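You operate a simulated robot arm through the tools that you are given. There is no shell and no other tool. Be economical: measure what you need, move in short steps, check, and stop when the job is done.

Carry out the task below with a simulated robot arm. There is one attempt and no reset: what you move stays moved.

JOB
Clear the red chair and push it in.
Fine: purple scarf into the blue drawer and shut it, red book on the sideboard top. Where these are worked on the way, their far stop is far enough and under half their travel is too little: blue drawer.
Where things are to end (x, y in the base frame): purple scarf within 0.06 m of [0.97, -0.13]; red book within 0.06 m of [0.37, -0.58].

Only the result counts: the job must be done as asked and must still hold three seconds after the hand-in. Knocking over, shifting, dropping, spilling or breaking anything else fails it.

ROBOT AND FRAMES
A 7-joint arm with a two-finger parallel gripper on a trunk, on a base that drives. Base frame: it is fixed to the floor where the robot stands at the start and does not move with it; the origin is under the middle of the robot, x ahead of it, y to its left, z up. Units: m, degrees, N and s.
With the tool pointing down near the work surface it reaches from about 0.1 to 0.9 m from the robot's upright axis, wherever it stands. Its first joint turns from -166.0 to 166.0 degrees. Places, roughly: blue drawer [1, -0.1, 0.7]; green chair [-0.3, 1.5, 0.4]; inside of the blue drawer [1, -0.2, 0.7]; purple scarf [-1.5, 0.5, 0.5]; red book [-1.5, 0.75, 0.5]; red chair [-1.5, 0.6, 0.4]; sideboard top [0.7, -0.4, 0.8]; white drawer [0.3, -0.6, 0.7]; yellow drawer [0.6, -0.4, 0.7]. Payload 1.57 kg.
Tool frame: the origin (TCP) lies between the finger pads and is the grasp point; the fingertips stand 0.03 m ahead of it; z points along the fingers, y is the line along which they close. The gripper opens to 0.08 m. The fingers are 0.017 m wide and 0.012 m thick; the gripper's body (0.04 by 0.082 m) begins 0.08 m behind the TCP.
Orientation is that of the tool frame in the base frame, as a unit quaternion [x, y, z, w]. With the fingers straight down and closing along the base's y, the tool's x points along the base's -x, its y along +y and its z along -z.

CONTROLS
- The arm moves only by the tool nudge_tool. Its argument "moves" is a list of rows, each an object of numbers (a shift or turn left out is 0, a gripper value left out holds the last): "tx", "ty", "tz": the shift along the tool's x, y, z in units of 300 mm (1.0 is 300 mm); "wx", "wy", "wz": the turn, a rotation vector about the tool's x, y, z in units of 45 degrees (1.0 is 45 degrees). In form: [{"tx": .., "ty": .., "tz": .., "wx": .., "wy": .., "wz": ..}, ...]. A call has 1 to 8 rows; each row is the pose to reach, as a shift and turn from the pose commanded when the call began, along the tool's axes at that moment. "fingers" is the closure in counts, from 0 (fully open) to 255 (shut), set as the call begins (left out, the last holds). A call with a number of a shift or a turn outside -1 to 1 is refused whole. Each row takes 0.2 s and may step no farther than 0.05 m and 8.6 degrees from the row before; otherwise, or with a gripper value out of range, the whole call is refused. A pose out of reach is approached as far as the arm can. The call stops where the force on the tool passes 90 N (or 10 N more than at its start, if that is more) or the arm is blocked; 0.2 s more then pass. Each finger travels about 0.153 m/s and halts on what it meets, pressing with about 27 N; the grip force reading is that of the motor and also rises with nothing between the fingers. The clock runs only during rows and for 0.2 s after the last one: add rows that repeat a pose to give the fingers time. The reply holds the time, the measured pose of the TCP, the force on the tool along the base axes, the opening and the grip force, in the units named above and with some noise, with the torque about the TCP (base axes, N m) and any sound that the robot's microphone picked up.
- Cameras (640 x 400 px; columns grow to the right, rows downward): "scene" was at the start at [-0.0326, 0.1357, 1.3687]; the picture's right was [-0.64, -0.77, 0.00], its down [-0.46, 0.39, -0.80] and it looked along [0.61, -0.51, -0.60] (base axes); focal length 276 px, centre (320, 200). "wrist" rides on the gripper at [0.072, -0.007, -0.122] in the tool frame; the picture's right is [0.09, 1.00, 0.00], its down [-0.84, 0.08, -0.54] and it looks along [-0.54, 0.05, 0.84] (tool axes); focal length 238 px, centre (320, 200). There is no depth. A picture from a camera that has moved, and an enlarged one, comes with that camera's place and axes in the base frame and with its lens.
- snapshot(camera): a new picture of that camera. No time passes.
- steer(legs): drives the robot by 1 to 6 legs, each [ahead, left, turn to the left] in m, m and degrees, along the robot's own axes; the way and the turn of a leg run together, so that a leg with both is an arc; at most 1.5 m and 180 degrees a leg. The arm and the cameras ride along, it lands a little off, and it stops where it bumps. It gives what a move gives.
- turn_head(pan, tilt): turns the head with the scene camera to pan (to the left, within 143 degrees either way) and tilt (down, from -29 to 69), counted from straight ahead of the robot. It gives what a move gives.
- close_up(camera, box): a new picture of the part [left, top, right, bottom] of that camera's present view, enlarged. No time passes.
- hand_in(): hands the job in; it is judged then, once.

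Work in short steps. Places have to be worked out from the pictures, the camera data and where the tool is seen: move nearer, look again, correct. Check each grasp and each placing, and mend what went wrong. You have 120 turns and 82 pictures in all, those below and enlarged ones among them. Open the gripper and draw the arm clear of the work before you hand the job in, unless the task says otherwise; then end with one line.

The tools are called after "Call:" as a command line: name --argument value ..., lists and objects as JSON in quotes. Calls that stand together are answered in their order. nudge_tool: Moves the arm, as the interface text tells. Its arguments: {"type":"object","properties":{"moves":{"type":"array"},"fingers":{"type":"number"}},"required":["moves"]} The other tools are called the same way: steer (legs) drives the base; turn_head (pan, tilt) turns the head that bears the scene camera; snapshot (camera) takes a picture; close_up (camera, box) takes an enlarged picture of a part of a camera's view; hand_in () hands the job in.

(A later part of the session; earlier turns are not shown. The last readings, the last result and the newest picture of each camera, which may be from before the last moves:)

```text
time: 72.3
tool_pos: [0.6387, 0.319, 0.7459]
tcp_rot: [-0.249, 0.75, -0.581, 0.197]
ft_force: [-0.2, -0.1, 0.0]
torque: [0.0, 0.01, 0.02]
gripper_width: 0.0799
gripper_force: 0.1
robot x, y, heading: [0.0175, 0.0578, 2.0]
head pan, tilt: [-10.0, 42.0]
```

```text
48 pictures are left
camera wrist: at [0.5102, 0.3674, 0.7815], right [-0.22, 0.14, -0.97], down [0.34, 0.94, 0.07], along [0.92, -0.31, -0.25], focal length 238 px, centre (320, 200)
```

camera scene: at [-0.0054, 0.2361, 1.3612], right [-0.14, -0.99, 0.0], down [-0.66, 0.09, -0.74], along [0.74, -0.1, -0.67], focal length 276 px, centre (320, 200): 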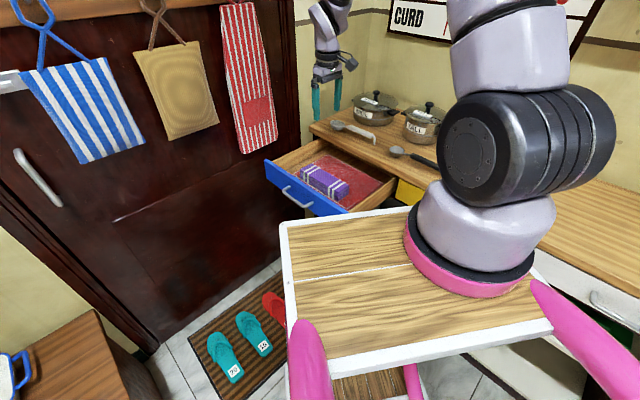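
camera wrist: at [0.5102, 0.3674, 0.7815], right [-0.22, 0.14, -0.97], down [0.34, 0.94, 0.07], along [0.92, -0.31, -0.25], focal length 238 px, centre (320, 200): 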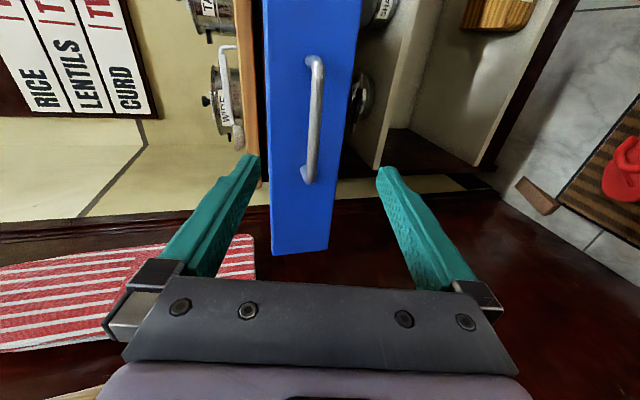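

Same view as after release: advance 0.1 m and grip the bar again.

Call:
nudge_tool --moves '[{"tz": 0.12}, {"tz": 0.24}, {"tz": 0.335}]'

Call:
nudge_tool --moves '[{"tz": 0}, {"tz": 0}, {"tz": 0}]' --fingers 255

```text
time: 73.1
tool_pos: [0.6978, 0.2395, 0.7207]
tcp_rot: [-0.249, 0.749, -0.581, 0.198]
ft_force: [0.7, 0.0, -0.3]
torque: [0.0, -0.02, -0.01]
gripper_width: 0.0798
gripper_force: 0.0
robot x, y, heading: [0.0159, 0.0587, 1.7]
head pan, tilt: [-10.0, 42.0]
```

```text
time: 73.9
tool_pos: [0.6987, 0.2367, 0.7243]
tcp_rot: [-0.246, 0.748, -0.584, 0.2]
ft_force: [-3.2, -6.2, 60.7]
torque: [-1.04, -0.31, -0.61]
gripper_width: 0.0133
gripper_force: 30.3
robot x, y, heading: [0.0191, 0.0601, 1.7]
head pan, tilt: [-10.0, 42.0]
```

Gripped (0.013 m). Push in smoothly.

Call:
nudge_tool --moves '[{"ty": -0.037, "tz": 0.08}, {"ty": -0.063, "tz": 0.18}, {"ty": -0.09, "tz": 0.28}, {"ty": -0.117, "tz": 0.38}, {"ty": -0.144, "tz": 0.48}, {"ty": -0.17, "tz": 0.58}, {"ty": -0.197, "tz": 0.68}, {"ty": -0.22, "tz": 0.77}]'

Call:
nudge_tool --moves '[{"ty": -0.013, "tz": 0.05}, {"ty": -0.027, "tz": 0.1}, {"ty": -0.038, "tz": 0.14}, {"ty": -0.043, "tz": 0.16}]'

Call:
snapshot --camera "wrist"

Call:
close_up --camera "scene" --box '[240, 80, 440, 205]'

```text
time: 75.7
tool_pos: [0.8426, 0.0432, 0.7262]
tcp_rot: [-0.248, 0.749, -0.583, 0.196]
ft_force: [-10.5, -8.8, 4.4]
torque: [-0.35, 0.29, -0.75]
gripper_width: 0.0116
gripper_force: 29.0
robot x, y, heading: [0.013, 0.0559, 1.7]
head pan, tilt: [-10.0, 42.0]
```

```text
time: 76.7
tool_pos: [0.8736, 0.0147, 0.7229]
tcp_rot: [-0.254, 0.751, -0.576, 0.199]
ft_force: [-17.6, 36.0, -32.6]
torque: [0.03, 0.33, 0.35]
gripper_width: 0.0119
gripper_force: 29.5
robot x, y, heading: [0.0185, 0.0634, 2.1]
head pan, tilt: [-10.0, 42.0]
```

```text
47 pictures are left
camera wrist: at [0.7447, 0.062, 0.7599], right [-0.23, 0.15, -0.96], down [0.33, 0.94, 0.07], along [0.92, -0.3, -0.26], focal length 238 px, centre (320, 200)
```

wrist: 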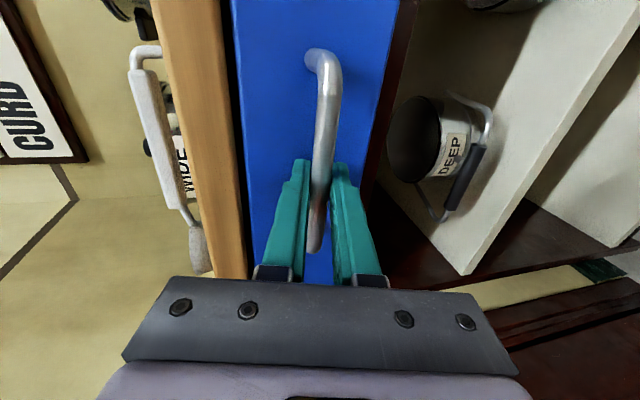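

```text
3.20 times, centred on (340, 142) of scene
camera zoom: at [-0.0052, 0.2375, 1.3611], right [-0.14, -0.99, 0.0], down [-0.66, 0.09, -0.74], along [0.74, -0.1, -0.67], focal length 883 px, centre (256, 384)
```

zoom: 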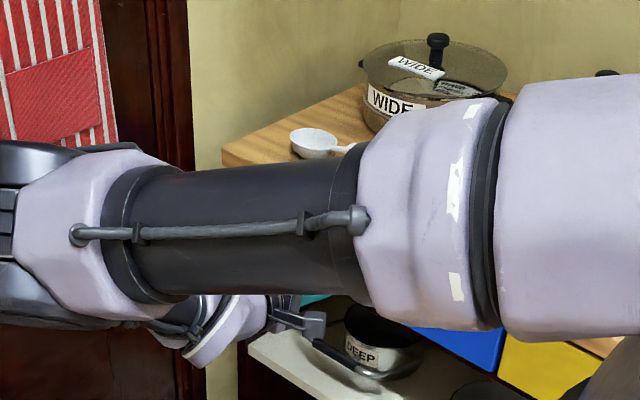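

Handle is back at its original depth (n = -0.512 vs -0.511), so the drawer is shut. Release, back off and raise.

Call:
nudge_tool --moves '[{"tz": 0}, {"tz": 0}, {"tz": 0}]' --fingers 0

Call:
nudge_tool --moves '[{"tz": -0.13}, {"tz": -0.26}, {"tz": -0.39}, {"tz": -0.52}, {"tz": -0.6}]'

Call:
nudge_tool --moves '[{"ty": -0.138, "tz": -0.037}, {"ty": -0.276, "tz": -0.074}, {"ty": -0.414, "tz": -0.111}, {"ty": -0.552, "tz": -0.148}, {"ty": -0.69, "tz": -0.185}, {"ty": -0.827, "tz": -0.222}, {"ty": -0.96, "tz": -0.257}]'

Call:
nudge_tool --moves '[{"wx": -0.167}, {"wx": -0.334}, {"wx": -0.5}, {"wx": -0.667}, {"wx": -0.834}, {"wx": -1.0}]'

Call:
nudge_tool --moves '[{"wx": -0.167}, {"wx": -0.334}, {"wx": -0.5}, {"wx": -0.675}]'

Call:
close_up --camera "scene" --box '[240, 80, 480, 230]'

```text
time: 77.5
tool_pos: [0.8728, 0.012, 0.7231]
tcp_rot: [-0.253, 0.75, -0.578, 0.197]
ft_force: [-13.1, 41.1, -34.6]
torque: [0.08, 0.39, 0.41]
gripper_width: 0.0407
gripper_force: 0.0
robot x, y, heading: [0.017, 0.0565, 1.9]
head pan, tilt: [-10.0, 42.0]
```

```text
time: 78.7
tool_pos: [0.7678, 0.1452, 0.7716]
tcp_rot: [-0.249, 0.749, -0.582, 0.197]
ft_force: [-0.1, -0.7, 0.5]
torque: [-0.01, 0.01, -0.02]
gripper_width: 0.0802
gripper_force: 0.0
robot x, y, heading: [0.0188, 0.0623, 1.8]
head pan, tilt: [-10.0, 42.0]
```

```text
time: 80.3
tool_pos: [0.7617, 0.1465, 1.07]
tcp_rot: [-0.249, 0.749, -0.582, 0.198]
ft_force: [0.2, 0.5, -0.2]
torque: [-0.01, -0.03, -0.05]
gripper_width: 0.0798
gripper_force: 0.1
robot x, y, heading: [0.0196, 0.0588, 1.8]
head pan, tilt: [-10.0, 42.0]
```

```text
time: 81.7
tool_pos: [0.7624, 0.1485, 1.0688]
tcp_rot: [-0.307, 0.914, -0.25, 0.088]
ft_force: [0.1, 1.3, -0.2]
torque: [-0.05, -0.04, -0.01]
gripper_width: 0.0803
gripper_force: 0.0
robot x, y, heading: [0.0158, 0.0602, 1.7]
head pan, tilt: [-10.0, 42.0]
```

```text
time: 82.7
tool_pos: [0.7628, 0.149, 1.0688]
tcp_rot: [-0.319, 0.948, -0.001, 0.004]
ft_force: [-0.6, 1.2, 0.2]
torque: [-0.05, -0.03, -0.01]
gripper_width: 0.0799
gripper_force: 0.0
robot x, y, heading: [0.0169, 0.0621, 1.8]
head pan, tilt: [-10.0, 42.0]
```

```text
2.67 times, centred on (360, 155) of scene
camera zoom: at [-0.0063, 0.2365, 1.3611], right [-0.14, -0.99, 0.0], down [-0.66, 0.09, -0.74], along [0.74, -0.1, -0.67], focal length 736 px, centre (213, 320)
```

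zoom: 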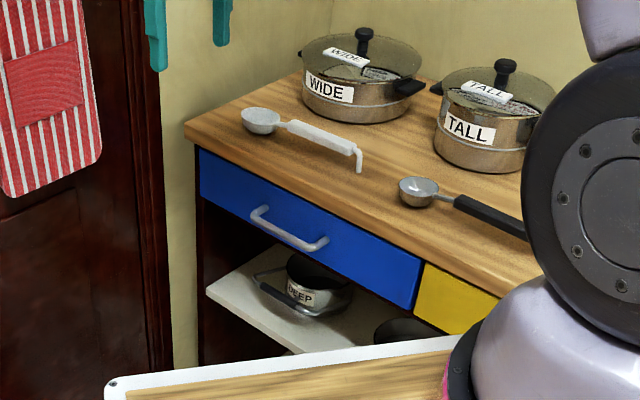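

Drawer shut, nothing disturbed. Draw the arm in and return to the same spot by the chair for the book.

Call:
nudge_tool --moves '[{"tx": 0.12, "ty": 0.07}, {"tx": 0.24, "ty": 0.14}, {"tx": 0.36, "ty": 0.2}, {"tx": 0.48, "ty": 0.27}, {"tx": 0.62, "ty": 0.34}]'

Call:
steer --legs '[[-1.183, -0.037, 0], [0, 0, 105]]'

Call:
snapshot --camera "wrist"

```text
time: 83.9
tool_pos: [0.553, 0.1157, 1.0699]
tcp_rot: [-0.318, 0.948, -0.002, 0.005]
ft_force: [-1.6, 1.1, 0.3]
torque: [-0.01, 0.03, 0.01]
gripper_width: 0.0802
gripper_force: 0.1
robot x, y, heading: [0.0172, 0.0573, 2.1]
head pan, tilt: [-10.0, 42.0]
```

```text
time: 94.2
tool_pos: [-1.3416, 0.4986, 1.0702]
tcp_rot: [0.943, -0.334, -0.002, -0.004]
ft_force: [-0.1, 0.3, -0.1]
torque: [0.02, 0.01, -0.03]
gripper_width: 0.0803
gripper_force: 0.0
robot x, y, heading: [-1.1574, -0.0084, 106.0]
head pan, tilt: [-10.0, 42.0]
```

```text
44 pictures are left
camera wrist: at [-1.2819, 0.4561, 1.1911], right [-0.55, -0.83, -0.01], down [-0.7, 0.46, 0.55], along [-0.45, 0.31, -0.84], focal length 238 px, centre (320, 200)
```

wrist: 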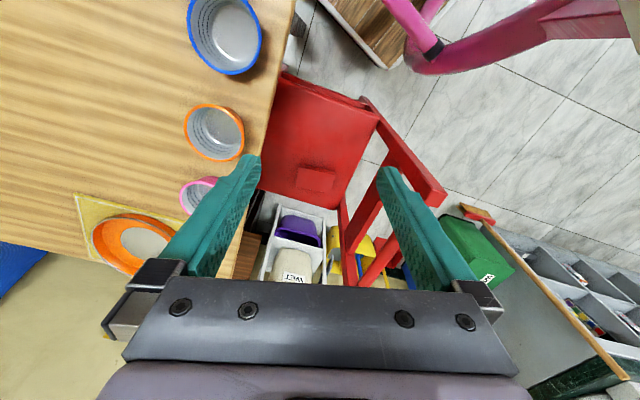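

Book is at about (-1.587, 0.687), 0.073 × 0.12 m, long axis at ~41°. I move above it and turn the fingers across its short side.

Call:
nudge_tool --moves '[{"tx": -0.145, "wz": -0.145}, {"tx": -0.29, "wz": -0.29}, {"tx": -0.43, "wz": -0.43}, {"tx": -0.57, "wz": -0.57}, {"tx": -0.71, "wz": -0.71}, {"tx": -0.86, "wz": -0.86}, {"tx": -1.0, "ty": 0.025, "wz": -1.0}]'

Call:
nudge_tool --moves '[{"tz": 0.15, "wz": -0.166}, {"tz": 0.3, "wz": -0.332}, {"tz": 0.45, "wz": -0.5}, {"tz": 0.6, "wz": -0.662}, {"tz": 0.75, "wz": -0.787}]'

Call:
snapshot --camera "wrist"

```text
time: 95.8
tool_pos: [-1.5786, 0.6784, 1.0726]
tcp_rot: [0.999, 0.054, 0.0, -0.005]
ft_force: [-0.3, -0.6, 0.1]
torque: [0.03, 0.01, -0.05]
gripper_width: 0.08
gripper_force: 0.1
robot x, y, heading: [-1.157, -0.0089, 106.0]
head pan, tilt: [-10.0, 42.0]
```

```text
time: 97.0
tool_pos: [-1.5788, 0.6833, 0.845]
tcp_rot: [0.935, 0.354, 0.001, -0.006]
ft_force: [-0.4, -0.2, 0.2]
torque: [0.01, -0.01, -0.04]
gripper_width: 0.08
gripper_force: 0.1
robot x, y, heading: [-1.1572, -0.0093, 106.1]
head pan, tilt: [-10.0, 42.0]
```

```text
43 pictures are left
camera wrist: at [-1.5297, 0.7344, 0.9681], right [0.73, -0.68, -0.01], down [-0.57, -0.62, 0.54], along [-0.37, -0.39, -0.84], focal length 238 px, centre (320, 200)
```

wrist: 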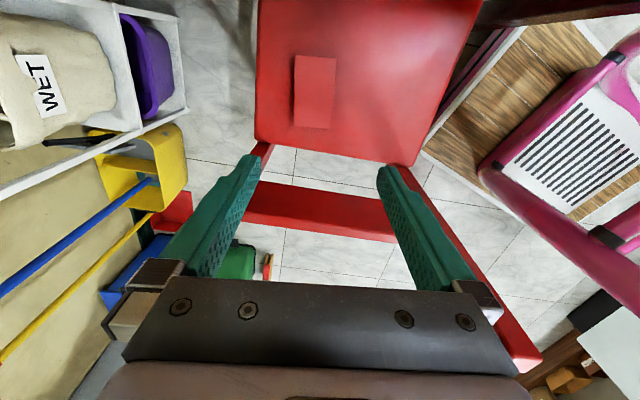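

Enlarge the book for exact alignment.

Call:
close_up --camera "wrist" --box '[240, 20, 400, 140]'

```text
3.33 times, centred on (320, 80) of wrist
camera zoom: at [-1.5297, 0.7344, 0.9681], right [0.73, -0.68, -0.01], down [-0.57, -0.62, 0.54], along [-0.37, -0.39, -0.84], focal length 794 px, centre (320, 600)
```

zoom: 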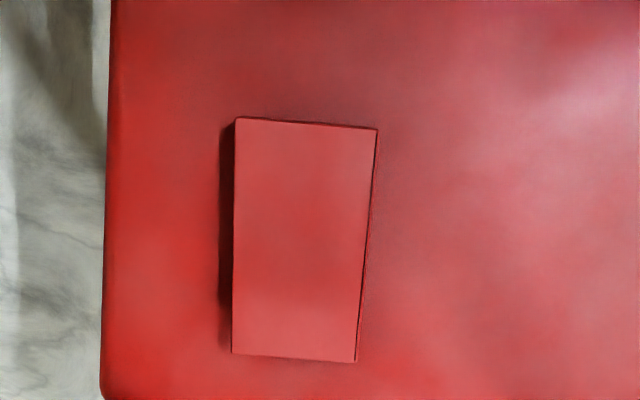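

Refined book centre (-1.590, 0.691), long axis 43°. Correct sideways by 13 mm and descend to 0.545.

Call:
nudge_tool --moves '[{"tz": 0.14, "ty": -0.043, "tx": -0.012, "wz": -0.036}, {"tz": 0.28, "ty": -0.043, "tx": -0.012, "wz": -0.036}, {"tz": 0.42, "ty": -0.043, "tx": -0.012, "wz": -0.036}, {"tz": 0.56, "ty": -0.043, "tx": -0.012, "wz": -0.036}, {"tz": 0.7, "ty": -0.043, "tx": -0.012, "wz": -0.036}, {"tz": 0.84, "ty": -0.043, "tx": -0.012, "wz": -0.036}, {"tz": 0.98, "ty": -0.043, "tx": -0.012, "wz": -0.036}]'

Call:
snapshot --camera "wrist"

```text
time: 98.6
tool_pos: [-1.5928, 0.6923, 0.5534]
tcp_rot: [0.93, 0.367, 0.001, -0.005]
ft_force: [-0.4, -0.5, -0.6]
torque: [0.01, 0.02, 0.02]
gripper_width: 0.0805
gripper_force: 0.0
robot x, y, heading: [-1.1581, -0.0082, 106.0]
head pan, tilt: [-10.0, 42.0]
```

```text
41 pictures are left
camera wrist: at [-1.5449, 0.7454, 0.676], right [0.75, -0.66, -0.01], down [-0.56, -0.63, 0.54], along [-0.36, -0.4, -0.84], focal length 238 px, centre (320, 200)
```

wrist: 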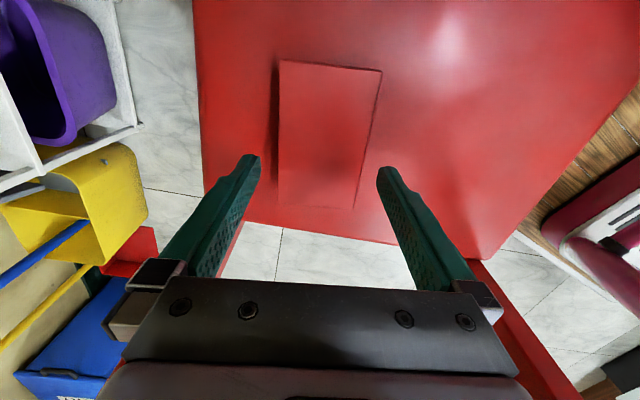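

Nearly centred (1 mm trim). Descend another 35 mm and look at the tips against the book edges.

Call:
nudge_tool --moves '[{"tz": 0.05, "ty": 0.005}, {"tz": 0.1, "ty": 0.005}, {"tz": 0.125, "ty": 0.005}]'

Call:
close_up --camera "wrist" --box '[200, 80, 440, 230]'

```text
time: 99.4
tool_pos: [-1.5906, 0.6927, 0.5168]
tcp_rot: [0.93, 0.367, 0.001, -0.004]
ft_force: [-0.4, -0.4, 0.8]
torque: [0.01, 0.03, 0.02]
gripper_width: 0.08
gripper_force: 0.1
robot x, y, heading: [-1.1551, -0.0048, 105.9]
head pan, tilt: [-10.0, 42.0]
```

```text
2.67 times, centred on (320, 155) of wrist
camera zoom: at [-1.5432, 0.7449, 0.6385], right [0.75, -0.66, -0.01], down [-0.56, -0.63, 0.54], along [-0.36, -0.4, -0.84], focal length 636 px, centre (320, 320)
```

zoom: 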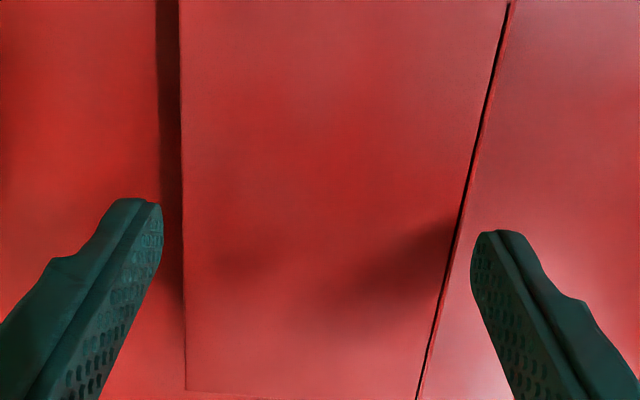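

Both tips clear the book's edges evenly. Descend to 0.490 and close.

Call:
nudge_tool --moves '[{"tz": 0.03}, {"tz": 0.06}, {"tz": 0.085}]'

Call:
nudge_tool --moves '[{"tz": 0}, {"tz": 0}, {"tz": 0}]' --fingers 255

Call:
snapshot --camera "wrist"

```text
time: 100.2
tool_pos: [-1.5909, 0.6922, 0.4894]
tcp_rot: [0.93, 0.367, 0.001, -0.005]
ft_force: [-0.5, 0.2, 0.0]
torque: [-0.01, 0.01, 0.01]
gripper_width: 0.0798
gripper_force: 0.0
robot x, y, heading: [-1.156, -0.0112, 106.1]
head pan, tilt: [-10.0, 42.0]
```

```text
time: 101.0
tool_pos: [-1.591, 0.6924, 0.4903]
tcp_rot: [0.93, 0.367, 0.001, -0.004]
ft_force: [-0.7, -0.3, 0.7]
torque: [-0.13, 0.02, -0.06]
gripper_width: 0.0773
gripper_force: 26.7
robot x, y, heading: [-1.1562, -0.0047, 105.8]
head pan, tilt: [-10.0, 42.0]
```

```text
39 pictures are left
camera wrist: at [-1.5423, 0.7446, 0.6121], right [0.75, -0.66, -0.01], down [-0.56, -0.63, 0.54], along [-0.36, -0.4, -0.84], focal length 238 px, centre (320, 200)
```

wrist: 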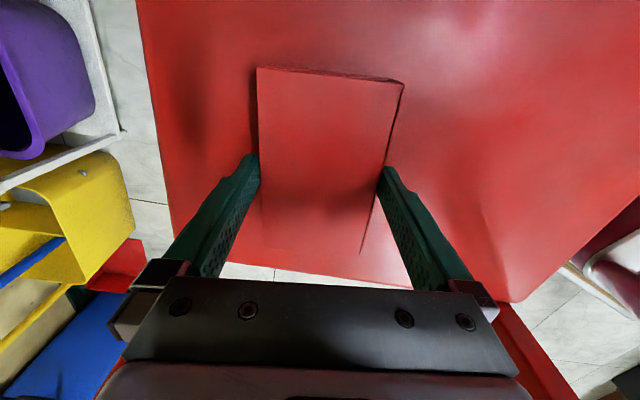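

Gripped at 0.077 m. Lift gently and check.

Call:
nudge_tool --moves '[{"tz": -0.03}, {"tz": -0.08}, {"tz": -0.16}, {"tz": -0.25}]'

Call:
snapshot --camera "wrist"

```text
time: 102.0
tool_pos: [-1.5896, 0.6924, 0.5631]
tcp_rot: [0.93, 0.368, 0.001, -0.005]
ft_force: [-0.4, -0.4, -1.2]
torque: [0.0, -0.02, 0.0]
gripper_width: 0.0775
gripper_force: 26.7
robot x, y, heading: [-1.1565, -0.0088, 106.0]
head pan, tilt: [-10.0, 42.0]
```

```text
38 pictures are left
camera wrist: at [-1.5418, 0.7449, 0.6863], right [0.75, -0.66, -0.01], down [-0.56, -0.63, 0.54], along [-0.36, -0.4, -0.84], focal length 238 px, centre (320, 200)
```

wrist: 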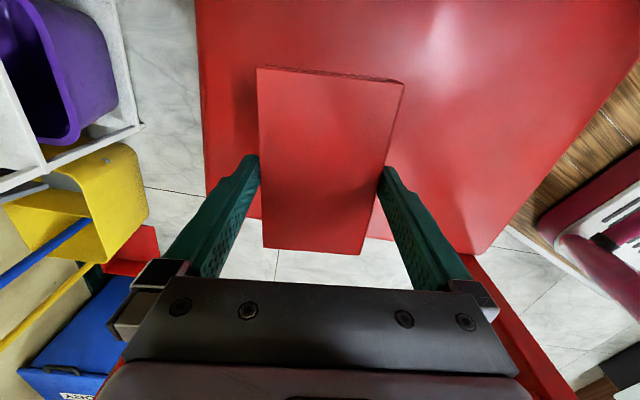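

Book held securely. Raise it to travel height and draw it in.

Call:
nudge_tool --moves '[{"tz": -0.15}, {"tz": -0.3}, {"tz": -0.45}, {"tz": -0.6}, {"tz": -0.75}, {"tz": -0.9}, {"tz": -1.0}]'

Call:
nudge_tool --moves '[{"tz": -0.15}, {"tz": -0.3}, {"tz": -0.45}, {"tz": -0.6}, {"tz": -0.69}]'

Call:
nudge_tool --moves '[{"tx": -0.028, "ty": 0.14}, {"tx": -0.056, "ty": 0.28}, {"tx": -0.084, "ty": 0.42}, {"tx": -0.112, "ty": 0.56}, {"tx": -0.14, "ty": 0.7}, {"tx": -0.168, "ty": 0.84}, {"tx": -0.197, "ty": 0.98}]'

Call:
steer --legs '[[0, 0, -106], [1.14, 0.03, 0], [0, 0, -45]]'

Call:
turn_head --pan -15 --tilt 40

Call:
snapshot --camera "scene"

Call:
snapshot --camera "wrist"

```text
time: 103.6
tool_pos: [-1.5897, 0.6875, 0.8634]
tcp_rot: [0.93, 0.367, 0.0, -0.004]
ft_force: [-0.2, -0.1, -1.4]
torque: [-0.05, -0.02, 0.03]
gripper_width: 0.0776
gripper_force: 27.4
robot x, y, heading: [-1.1554, -0.0096, 105.7]
head pan, tilt: [-10.0, 42.0]
```

```text
time: 104.8
tool_pos: [-1.5915, 0.686, 1.0717]
tcp_rot: [0.93, 0.368, 0.001, -0.004]
ft_force: [-0.3, -0.2, -1.1]
torque: [-0.01, -0.03, -0.01]
gripper_width: 0.0777
gripper_force: 27.3
robot x, y, heading: [-1.1562, -0.0062, 105.9]
head pan, tilt: [-10.0, 42.0]
```

```text
time: 106.4
tool_pos: [-1.4332, 0.433, 1.069]
tcp_rot: [0.93, 0.366, 0.001, -0.004]
ft_force: [0.2, 0.3, -1.6]
torque: [-0.03, -0.03, 0.01]
gripper_width: 0.0776
gripper_force: 27.4
robot x, y, heading: [-1.158, -0.0055, 106.2]
head pan, tilt: [-10.0, 42.0]
```

```text
time: 118.8
tool_pos: [0.4328, -0.2726, 1.0696]
tcp_rot: [-0.577, 0.817, -0.004, 0.0]
ft_force: [-0.3, -0.1, -1.2]
torque: [-0.01, -0.05, -0.01]
gripper_width: 0.0775
gripper_force: 26.7
robot x, y, heading: [-0.0157, -0.007, -46.9]
head pan, tilt: [-10.0, 42.0]
```

```text
time: 119.5
tool_pos: [0.4325, -0.2721, 1.07]
tcp_rot: [-0.576, 0.817, -0.004, 0.0]
ft_force: [0.2, 0.1, -1.2]
torque: [-0.01, -0.02, -0.01]
gripper_width: 0.0773
gripper_force: 26.8
robot x, y, heading: [-0.0125, -0.01, -46.9]
head pan, tilt: [-15.0, 40.0]
```

```text
37 pictures are left
camera scene: at [0.0968, 0.1223, 1.3641], right [-0.88, -0.47, 0.0], down [-0.3, 0.57, -0.77], along [0.36, -0.68, -0.64], focal length 276 px, centre (320, 200)
```

scene: 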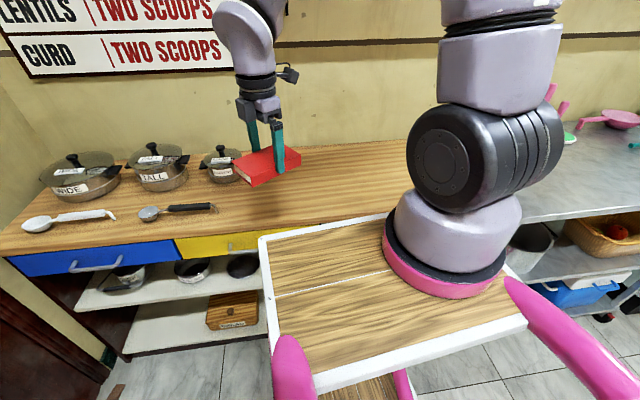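

```text
36 pictures are left
camera wrist: at [0.4133, -0.3416, 1.1911], right [-0.97, 0.25, -0.01], down [0.21, 0.82, 0.54], along [0.14, 0.52, -0.84], focal length 238 px, centre (320, 200)
```

wrist: 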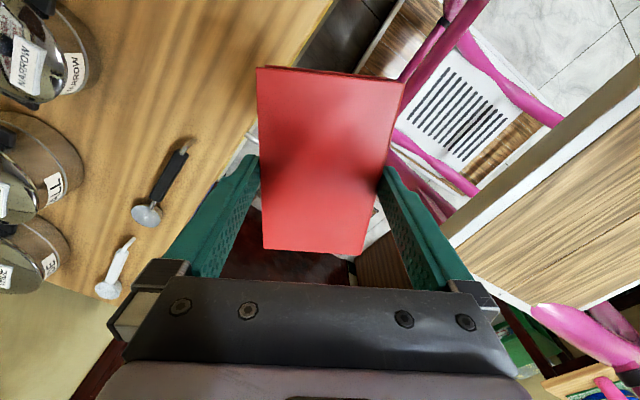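

Target area is empty. Move over (0.37, -0.58) at height.

Call:
nudge_tool --moves '[{"tx": 0.145, "ty": -0.021}, {"tx": 0.29, "ty": -0.042}, {"tx": 0.435, "ty": -0.063}, {"tx": 0.58, "ty": -0.084}, {"tx": 0.725, "ty": -0.105}, {"tx": 0.87, "ty": -0.126}, {"tx": 1.0, "ty": -0.148}]'

Call:
nudge_tool --moves '[{"tx": 0.037, "tz": 0.13}, {"tx": 0.037, "tz": 0.26}, {"tx": 0.037, "tz": 0.4}, {"tx": 0.037, "tz": 0.53}, {"tx": 0.037, "tz": 0.63}]'

Call:
close_up --camera "scene" --box '[200, 80, 440, 230]'

Call:
snapshot --camera "wrist"

```text
time: 121.1
tool_pos: [0.3728, -0.5677, 1.0702]
tcp_rot: [-0.577, 0.816, -0.005, -0.001]
ft_force: [0.7, 0.1, -1.2]
torque: [-0.03, 0.03, 0.04]
gripper_width: 0.0771
gripper_force: 27.0
robot x, y, heading: [-0.0164, -0.0064, -46.6]
head pan, tilt: [-15.0, 40.0]
```

```text
time: 122.3
tool_pos: [0.3697, -0.5809, 0.8837]
tcp_rot: [-0.576, 0.817, -0.005, -0.001]
ft_force: [-0.6, -1.2, -1.7]
torque: [-0.01, 0.01, 0.04]
gripper_width: 0.0772
gripper_force: 26.8
robot x, y, heading: [-0.0173, -0.0092, -47.0]
head pan, tilt: [-15.0, 40.0]
```

```text
2.67 times, centred on (320, 155) of scene
camera zoom: at [0.0965, 0.1224, 1.3641], right [-0.88, -0.47, 0.0], down [-0.3, 0.57, -0.77], along [0.36, -0.68, -0.64], focal length 736 px, centre (320, 320)
```

zoom: 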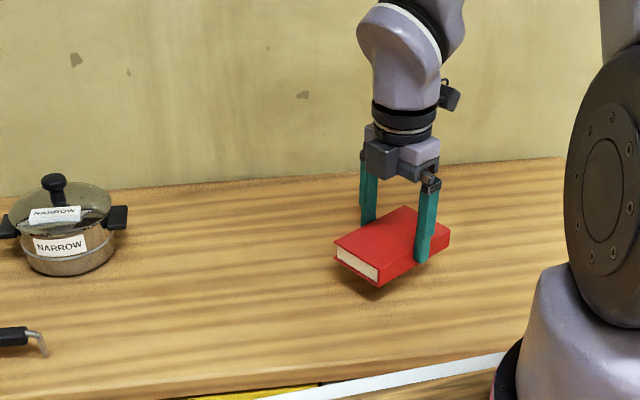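

```text
34 pictures are left
camera wrist: at [0.3508, -0.6504, 1.005], right [-0.97, 0.25, -0.01], down [0.2, 0.82, 0.54], along [0.14, 0.52, -0.84], focal length 238 px, centre (320, 200)
```

wrist: 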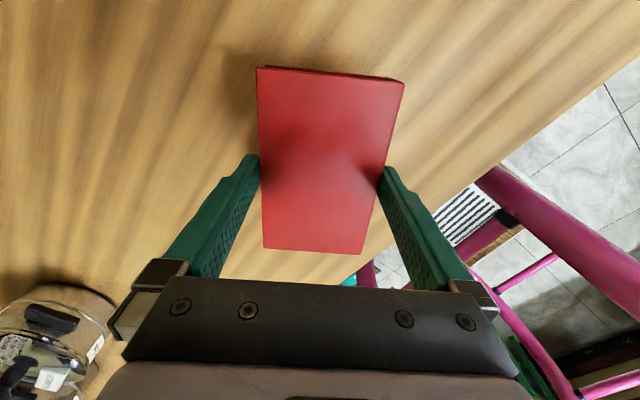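

Positioned over the target. Lower in small steps until contact.

Call:
nudge_tool --moves '[{"tz": 0.06}, {"tz": 0.1}, {"tz": 0.12}, {"tz": 0.135}, {"tz": 0.15}]'

Call:
close_up --camera "scene" --box '[260, 100, 420, 200]'

```text
time: 123.5
tool_pos: [0.3703, -0.5817, 0.838]
tcp_rot: [-0.577, 0.817, -0.005, 0.0]
ft_force: [-1.3, 3.4, 23.2]
torque: [0.21, 0.26, -0.12]
gripper_width: 0.0779
gripper_force: 27.3
robot x, y, heading: [-0.0142, -0.0063, -46.8]
head pan, tilt: [-15.0, 40.0]
```

```text
4.00 times, centred on (340, 150) of scene
camera zoom: at [0.0963, 0.123, 1.3641], right [-0.88, -0.47, 0.0], down [-0.3, 0.57, -0.77], along [0.36, -0.68, -0.64], focal length 1104 px, centre (240, 400)
```

zoom: 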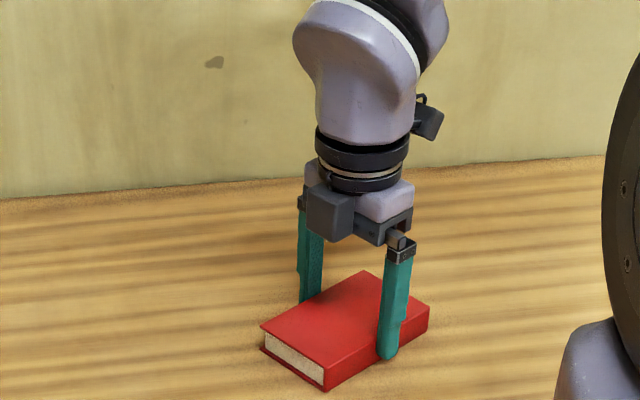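

Contact at 23 N; the book is on the top. Open and rise straight up.

Call:
nudge_tool --moves '[{"tz": -0.007}, {"tz": -0.007}, {"tz": -0.007}]' --fingers 0

Call:
nudge_tool --moves '[{"tz": -0.04}, {"tz": -0.08}, {"tz": -0.14}, {"tz": -0.25}, {"tz": -0.4}, {"tz": -0.55}, {"tz": -0.7}, {"tz": -0.77}]'

Call:
snapshot --camera "wrist"

Call:
snapshot --camera "scene"

```text
time: 124.3
tool_pos: [0.3697, -0.5817, 0.8404]
tcp_rot: [-0.576, 0.817, -0.004, -0.001]
ft_force: [-0.3, -0.6, 0.0]
torque: [-0.01, -0.01, 0.03]
gripper_width: 0.0799
gripper_force: 0.0
robot x, y, heading: [-0.0125, -0.0034, -46.7]
head pan, tilt: [-15.0, 40.0]
```

```text
time: 126.1
tool_pos: [0.3701, -0.5804, 1.0678]
tcp_rot: [-0.576, 0.817, -0.004, 0.0]
ft_force: [0.5, -0.4, -0.6]
torque: [-0.01, 0.01, 0.01]
gripper_width: 0.0797
gripper_force: 0.0
robot x, y, heading: [-0.0136, -0.0068, -47.1]
head pan, tilt: [-15.0, 40.0]
```

```text
32 pictures are left
camera wrist: at [0.3515, -0.6502, 1.1904], right [-0.97, 0.25, -0.01], down [0.21, 0.82, 0.54], along [0.14, 0.52, -0.84], focal length 238 px, centre (320, 200)
```

wrist: 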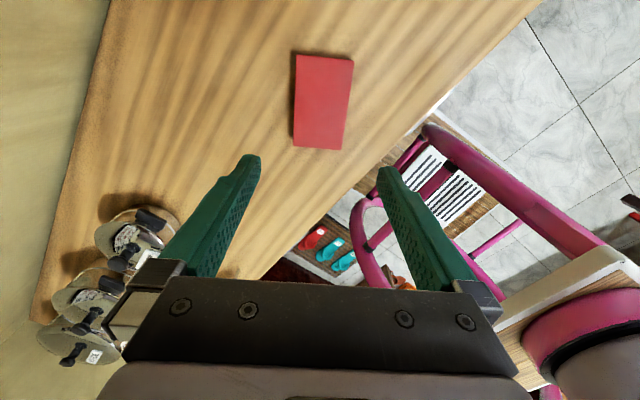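

```text
31 pictures are left
camera scene: at [0.0969, 0.1219, 1.3642], right [-0.88, -0.47, 0.0], down [-0.3, 0.57, -0.77], along [0.36, -0.68, -0.64], focal length 276 px, centre (320, 200)
```

scene: 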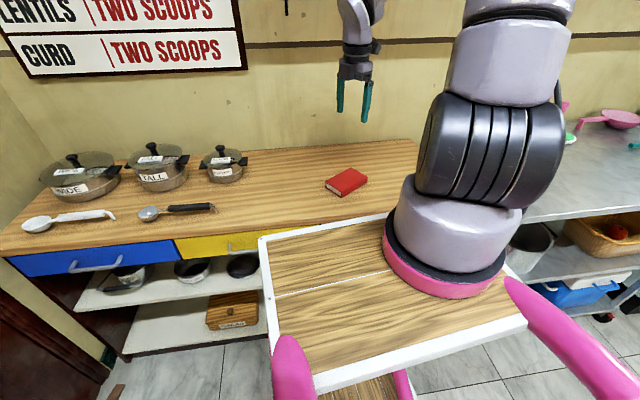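

Book is on the sideboard at the target. Now draw the arm in and drive back to the chair's side, a bit farther back, to push it in from behind.

Call:
nudge_tool --moves '[{"tx": -0.09, "ty": 0.12, "wz": 0.15}, {"tx": -0.18, "ty": 0.24, "wz": 0.3}, {"tx": -0.27, "ty": 0.36, "wz": 0.45}, {"tx": -0.36, "ty": 0.48, "wz": 0.6}, {"tx": -0.36, "ty": 0.48, "wz": 0.78}, {"tx": -0.36, "ty": 0.48, "wz": 0.95}]' --fingers 255

Call:
steer --legs '[[0, 0, 47], [-1.24, -0.07, 0], [0, 0, 104]]'

Call:
turn_head --pan 20 --tilt 42

Call:
snapshot --camera "scene"

Call:
snapshot --camera "wrist"

```text
time: 127.5
tool_pos: [0.2812, -0.442, 1.0723]
tcp_rot: [-0.238, 0.971, -0.003, 0.0]
ft_force: [-0.2, -0.7, 0.3]
torque: [0.02, -0.03, -0.01]
gripper_width: 0.0001
gripper_force: 21.3
out of reach, approached as far as the arm can: row 4, 5, 6
robot x, y, heading: [-0.0125, -0.0074, -46.9]
head pan, tilt: [-15.0, 40.0]
```

```text
time: 140.1
tool_pos: [-1.2496, 0.4581, 1.0723]
tcp_rot: [1.0, -0.029, 0.0, -0.004]
ft_force: [-0.5, 0.2, -0.7]
torque: [0.01, -0.01, 0.02]
gripper_width: 0.0001
gripper_force: 21.1
robot x, y, heading: [-1.2191, -0.0673, 102.1]
head pan, tilt: [-15.0, 40.0]
```

```text
time: 141.1
tool_pos: [-1.2496, 0.4579, 1.0726]
tcp_rot: [1.0, -0.027, 0.0, -0.004]
ft_force: [-0.8, 0.4, 0.3]
torque: [0.0, 0.02, 0.02]
gripper_width: 0.0001
gripper_force: 21.3
robot x, y, heading: [-1.217, -0.0629, 102.4]
head pan, tilt: [20.0, 42.0]
```

```text
30 pictures are left
camera scene: at [-1.4269, -0.132, 1.3612], right [0.85, 0.53, 0.0], down [0.36, -0.57, -0.74], along [-0.4, 0.63, -0.67], focal length 276 px, centre (320, 200)
```

scene: 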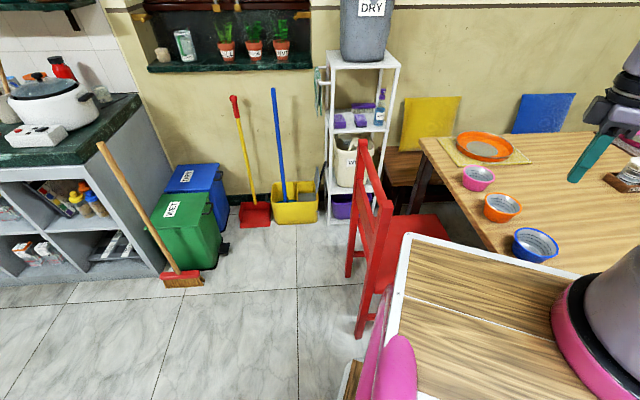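

```text
29 pictures are left
camera wrist: at [-1.1784, 0.4595, 1.1941], right [0.04, -1.0, -0.01], down [-0.84, -0.03, 0.54], along [-0.54, -0.01, -0.84], focal length 238 px, centre (320, 200)
```

wrist: 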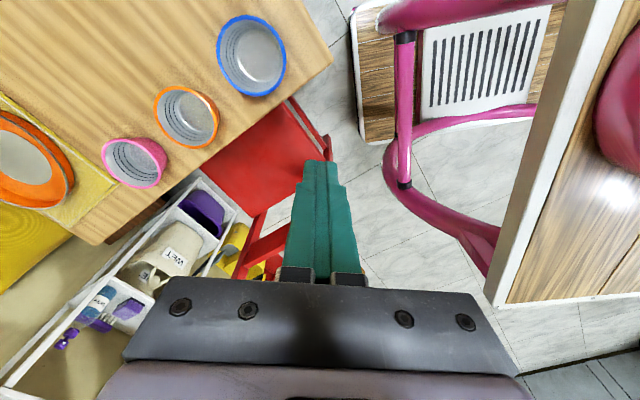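

Triangulating: chair back posts at u≈-1.0 (near n 1.28, far n 1.58), back top at z≈0.85, table edge at u≈-0.71 — about 0.25 m to close. I carry the tool over the back at height to a point behind the chair.

Call:
nudge_tool --moves '[{"tx": -0.14, "ty": 0.015}, {"tx": -0.28, "ty": 0.03}, {"tx": -0.42, "ty": 0.045}, {"tx": -0.56, "ty": 0.06}, {"tx": -0.7, "ty": 0.075}, {"tx": -0.84, "ty": 0.09}, {"tx": -0.94, "ty": 0.108}]'

Call:
nudge_tool --moves '[{"tx": -0.14, "ty": 0.015, "wz": 0.143}, {"tx": -0.28, "ty": 0.03, "wz": 0.286}, {"tx": -0.42, "ty": 0.045, "wz": 0.43}, {"tx": -0.56, "ty": 0.06, "wz": 0.57}, {"tx": -0.7, "ty": 0.075, "wz": 0.71}, {"tx": -0.84, "ty": 0.09, "wz": 0.86}, {"tx": -0.94, "ty": 0.108, "wz": 1.0}]'

Call:
snapshot --camera "wrist"

Call:
snapshot --camera "scene"

```text
time: 142.7
tool_pos: [-1.5328, 0.4431, 1.0711]
tcp_rot: [1.0, -0.026, 0.0, -0.003]
ft_force: [0.2, -0.5, 0.0]
torque: [-0.03, 0.06, 0.0]
gripper_width: 0.0
gripper_force: 21.0
robot x, y, heading: [-1.2157, -0.0667, 102.3]
head pan, tilt: [20.0, 42.0]
```

```text
time: 144.3
tool_pos: [-1.8169, 0.4241, 1.0704]
tcp_rot: [0.912, -0.409, -0.002, -0.003]
ft_force: [0.3, 0.9, -0.3]
torque: [-0.01, 0.01, 0.02]
gripper_width: 0.0
gripper_force: 21.8
robot x, y, heading: [-1.2199, -0.0637, 102.3]
head pan, tilt: [20.0, 42.0]
```

```text
28 pictures are left
camera wrist: at [-1.7643, 0.3736, 1.1927], right [-0.68, -0.73, -0.01], down [-0.61, 0.57, 0.55], along [-0.4, 0.38, -0.84], focal length 238 px, centre (320, 200)
```

wrist: 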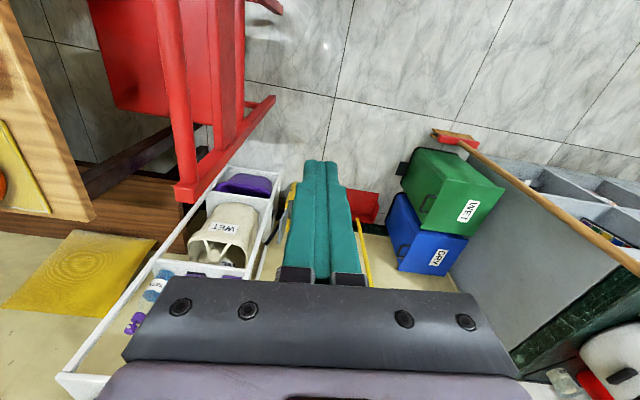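

```text
27 pictures are left
camera scene: at [-1.4268, -0.1319, 1.3612], right [0.84, 0.53, 0.0], down [0.36, -0.57, -0.74], along [-0.4, 0.63, -0.67], focal length 276 px, centre (320, 200)
```

scene: 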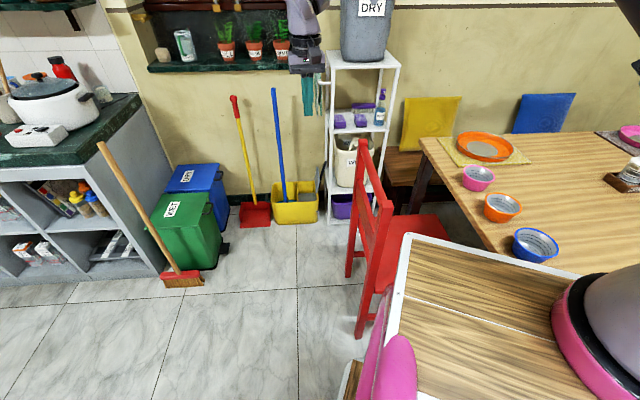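

Behind the chair now. Trim yaw and tilt the tool 40° so the fingertips lead toward the chair.

Call:
nudge_tool --moves '[{"wz": 0.107}, {"wz": 0.107}]'

Call:
nudge_tool --moves '[{"wx": 0.15}, {"wx": 0.3}, {"wx": 0.45}, {"wx": 0.6}, {"wx": 0.75}, {"wx": 0.889}]'

```text
time: 144.9
tool_pos: [-1.8162, 0.424, 1.0714]
tcp_rot: [0.895, -0.446, 0.0, -0.003]
ft_force: [0.3, 0.0, 0.0]
torque: [0.01, 0.02, 0.0]
gripper_width: 0.0
gripper_force: 21.2
robot x, y, heading: [-1.2182, -0.0639, 102.3]
head pan, tilt: [20.0, 42.0]
```

```text
time: 146.3
tool_pos: [-1.818, 0.4244, 1.0732]
tcp_rot: [0.84, -0.42, 0.15, -0.31]
ft_force: [0.9, -0.1, 0.8]
torque: [0.0, 0.01, 0.01]
gripper_width: 0.0
gripper_force: 20.9
robot x, y, heading: [-1.2209, -0.064, 102.5]
head pan, tilt: [20.0, 42.0]
```

Descend behind the chair in two stages.

Call:
nudge_tool --moves '[{"ty": 0.093, "tz": 0.111}, {"ty": 0.187, "tz": 0.223}, {"ty": 0.28, "tz": 0.334}, {"ty": 0.374, "tz": 0.445}, {"ty": 0.467, "tz": 0.556}, {"ty": 0.56, "tz": 0.668}, {"ty": 0.654, "tz": 0.779}]'

Call:
nudge_tool --moves '[{"ty": 0.093, "tz": 0.111}, {"ty": 0.187, "tz": 0.223}, {"ty": 0.28, "tz": 0.334}, {"ty": 0.374, "tz": 0.445}, {"ty": 0.467, "tz": 0.556}, {"ty": 0.56, "tz": 0.668}, {"ty": 0.654, "tz": 0.779}]'

Call:
snapshot --camera "wrist"

Call:
close_up --camera "scene" --box '[280, 100, 520, 350]'

```text
time: 147.9
tool_pos: [-1.8188, 0.4269, 0.7657]
tcp_rot: [0.84, -0.42, 0.15, -0.309]
ft_force: [-0.6, 0.4, 0.6]
torque: [0.02, 0.03, 0.0]
gripper_width: 0.0
gripper_force: 21.1
robot x, y, heading: [-1.219, -0.0665, 102.6]
head pan, tilt: [20.0, 42.0]
```

```text
time: 149.7
tool_pos: [-1.8112, 0.4088, 0.6512]
tcp_rot: [0.84, -0.453, 0.087, -0.287]
ft_force: [0.0, 0.3, -1.0]
torque: [0.0, 0.01, 0.0]
gripper_width: 0.0
gripper_force: 21.4
out of reach, approached as far as the arm can: row 1, 2, 3, 4, 5, 6, 7
robot x, y, heading: [-1.2209, -0.068, 102.4]
head pan, tilt: [20.0, 42.0]
stopped in row 7: the arm was blocked; the commanded pose is now the measured one
```

```text
26 pictures are left
camera wrist: at [-1.8148, 0.3039, 0.7458], right [-0.66, -0.5, -0.57], down [-0.75, 0.43, 0.5], along [-0.01, 0.75, -0.66], focal length 238 px, centre (320, 200)
```

wrist: 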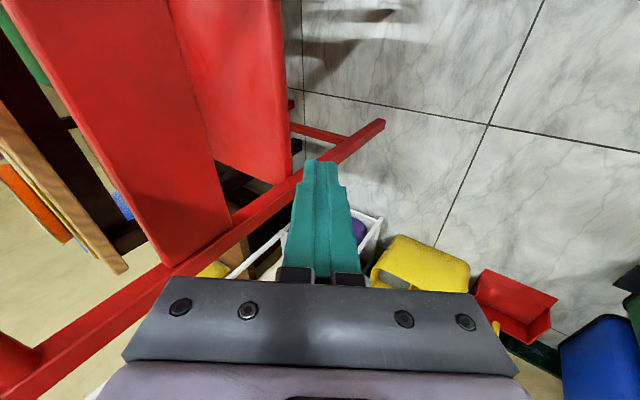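

```text
1.60 times, centred on (400, 225) of scene
camera zoom: at [-1.4273, -0.1322, 1.3611], right [0.84, 0.54, 0.0], down [0.36, -0.57, -0.74], along [-0.4, 0.63, -0.67], focal length 442 px, centre (192, 160)
```

zoom: 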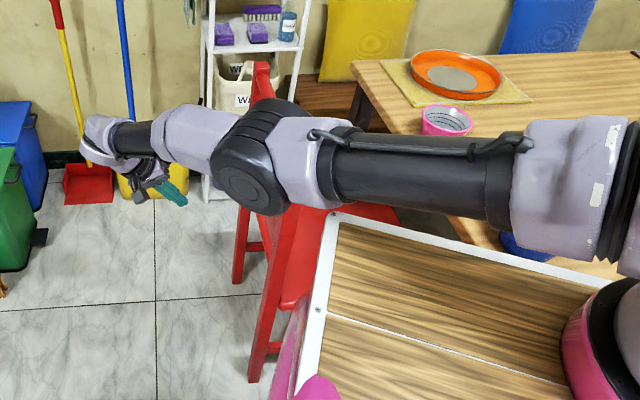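

Reach was the limit from here. I raise the tool and shift the base back along the chair's push direction so the arm stands square behind it.

Call:
nudge_tool --moves '[{"ty": -0.093, "tz": -0.111}, {"ty": -0.187, "tz": -0.223}, {"ty": -0.28, "tz": -0.334}, {"ty": -0.374, "tz": -0.445}, {"ty": -0.467, "tz": -0.556}, {"ty": -0.56, "tz": -0.668}, {"ty": -0.654, "tz": -0.779}]'

Call:
snapshot --camera "scene"

```text
time: 151.3
tool_pos: [-1.7652, 0.4006, 0.9503]
tcp_rot: [0.84, -0.452, 0.088, -0.287]
ft_force: [-0.5, 0.8, -0.7]
torque: [0.02, -0.02, 0.01]
gripper_width: 0.0001
gripper_force: 21.7
robot x, y, heading: [-1.2191, -0.064, 102.2]
head pan, tilt: [20.0, 42.0]
```

```text
24 pictures are left
camera scene: at [-1.4276, -0.1319, 1.3611], right [0.84, 0.54, 0.0], down [0.36, -0.57, -0.74], along [-0.4, 0.63, -0.67], focal length 276 px, centre (320, 200)
```

scene: 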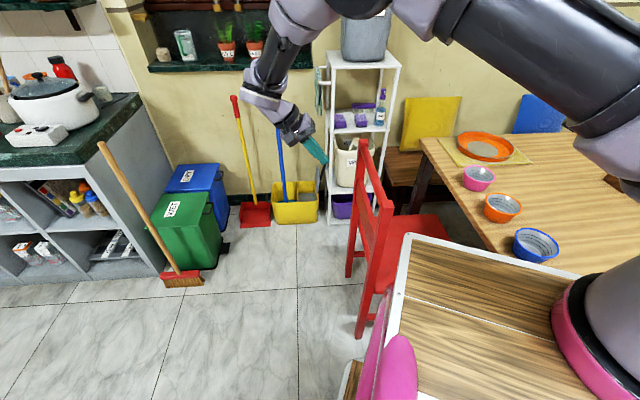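

Chair untouched. Drive the base 0.38 m along -u (clear floor there).

Call:
steer --legs '[[-0.15, 0.354, 0]]'

Call:
snapshot --camera "scene"

```text
time: 153.7
tool_pos: [-2.0792, 0.1825, 0.95]
tcp_rot: [0.838, -0.456, 0.088, -0.286]
ft_force: [0.1, -0.3, 1.1]
torque: [0.01, 0.0, -0.02]
gripper_width: 0.0003
gripper_force: 21.8
robot x, y, heading: [-1.5366, -0.2888, 102.1]
head pan, tilt: [20.0, 42.0]
```

```text
23 pictures are left
camera scene: at [-1.7444, -0.3532, 1.3612], right [0.85, 0.53, 0.0], down [0.35, -0.57, -0.74], along [-0.39, 0.63, -0.67], focal length 276 px, centre (320, 200)
```

scene: 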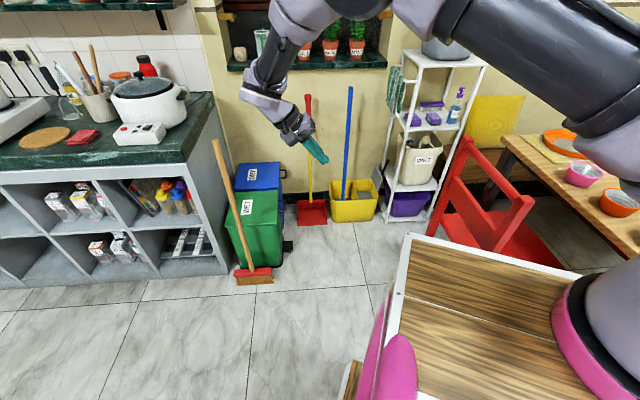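

Orientation is fine (tilt ~35°). Descend behind the chair: two stages toward (u -1.25, n 1.43, z 0.465).

Call:
nudge_tool --moves '[{"tz": 0.14, "ty": 0.007, "tx": 0.003}, {"tz": 0.28, "ty": 0.014, "tx": 0.006}, {"tz": 0.42, "ty": 0.021, "tx": 0.009}, {"tz": 0.56, "ty": 0.028, "tx": 0.012}, {"tz": 0.7, "ty": 0.035, "tx": 0.015}, {"tz": 0.84, "ty": 0.042, "tx": 0.018}, {"tz": 0.978, "ty": 0.05, "tx": 0.022}]'

Call:
nudge_tool --moves '[{"tz": 0.14, "ty": 0.005}, {"tz": 0.28, "ty": 0.01}, {"tz": 0.42, "ty": 0.015}, {"tz": 0.56, "ty": 0.02}, {"tz": 0.7, "ty": 0.025}, {"tz": 0.84, "ty": 0.03}, {"tz": 0.93, "ty": 0.033, "tx": 0.006}]'

Call:
snapshot --camera "wrist"

Call:
snapshot --camera "scene"

```text
time: 155.3
tool_pos: [-1.9661, 0.2863, 0.6995]
tcp_rot: [0.839, -0.455, 0.087, -0.286]
ft_force: [-0.6, -0.7, 0.5]
torque: [0.0, -0.01, -0.04]
gripper_width: 0.0
gripper_force: 21.2
robot x, y, heading: [-1.5376, -0.289, 102.1]
head pan, tilt: [20.0, 42.0]
```

```text
time: 156.9
tool_pos: [-1.8599, 0.3935, 0.4653]
tcp_rot: [0.839, -0.455, 0.088, -0.286]
ft_force: [-0.4, 0.5, 1.3]
torque: [-0.01, -0.04, -0.02]
gripper_width: 0.0
gripper_force: 20.9
robot x, y, heading: [-1.5358, -0.2867, 102.1]
head pan, tilt: [20.0, 42.0]
```

```text
22 pictures are left
camera wrist: at [-1.8644, 0.2877, 0.5611], right [-0.66, -0.49, -0.57], down [-0.75, 0.43, 0.5], along [0.0, 0.75, -0.66], focal length 238 px, centre (320, 200)
```

wrist: 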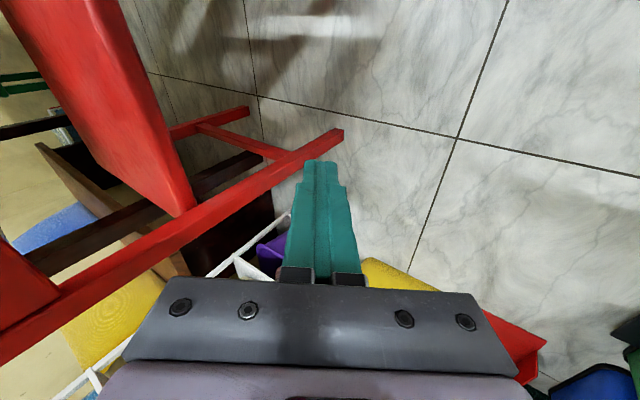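

```text
21 pictures are left
camera scene: at [-1.7444, -0.3534, 1.3612], right [0.85, 0.53, 0.0], down [0.35, -0.57, -0.74], along [-0.39, 0.63, -0.67], focal length 276 px, centre (320, 200)
```

scene: 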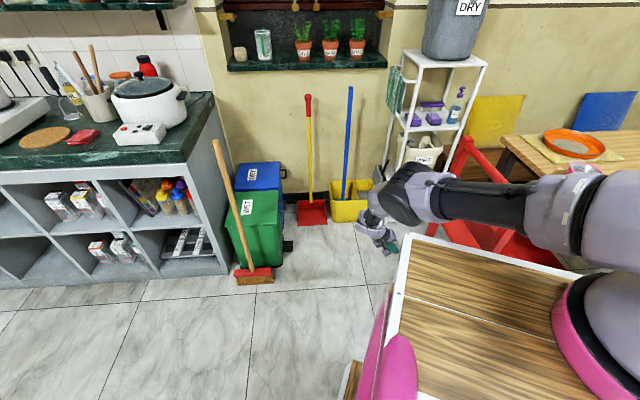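

Tip is at seat-edge height behind the chair. I check how the forearm lies relative to the chair back before moving forward.

Call:
turn_head --pan -5 --tilt 42

Call:
snapshot --camera "scene"

```text
time: 157.8
tool_pos: [-1.859, 0.3925, 0.4655]
tcp_rot: [0.838, -0.455, 0.088, -0.286]
ft_force: [0.4, -1.2, -0.6]
torque: [0.01, -0.02, 0.02]
gripper_width: 0.0
gripper_force: 21.2
robot x, y, heading: [-1.5384, -0.2872, 102.0]
head pan, tilt: [-5.0, 42.0]
```

```text
20 pictures are left
camera scene: at [-1.7102, -0.341, 1.3612], right [0.99, 0.12, 0.0], down [0.08, -0.66, -0.74], along [-0.09, 0.74, -0.67], focal length 276 px, centre (320, 200)
```

scene: 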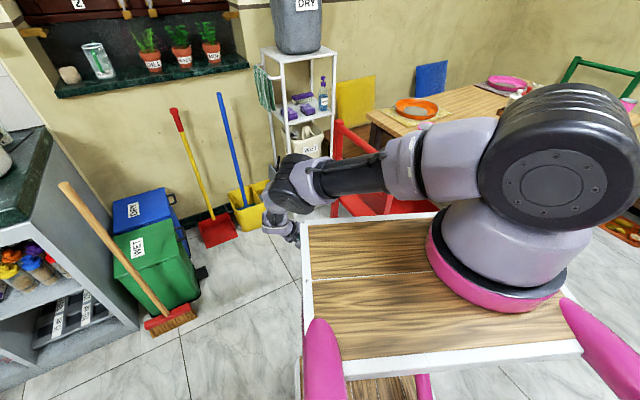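

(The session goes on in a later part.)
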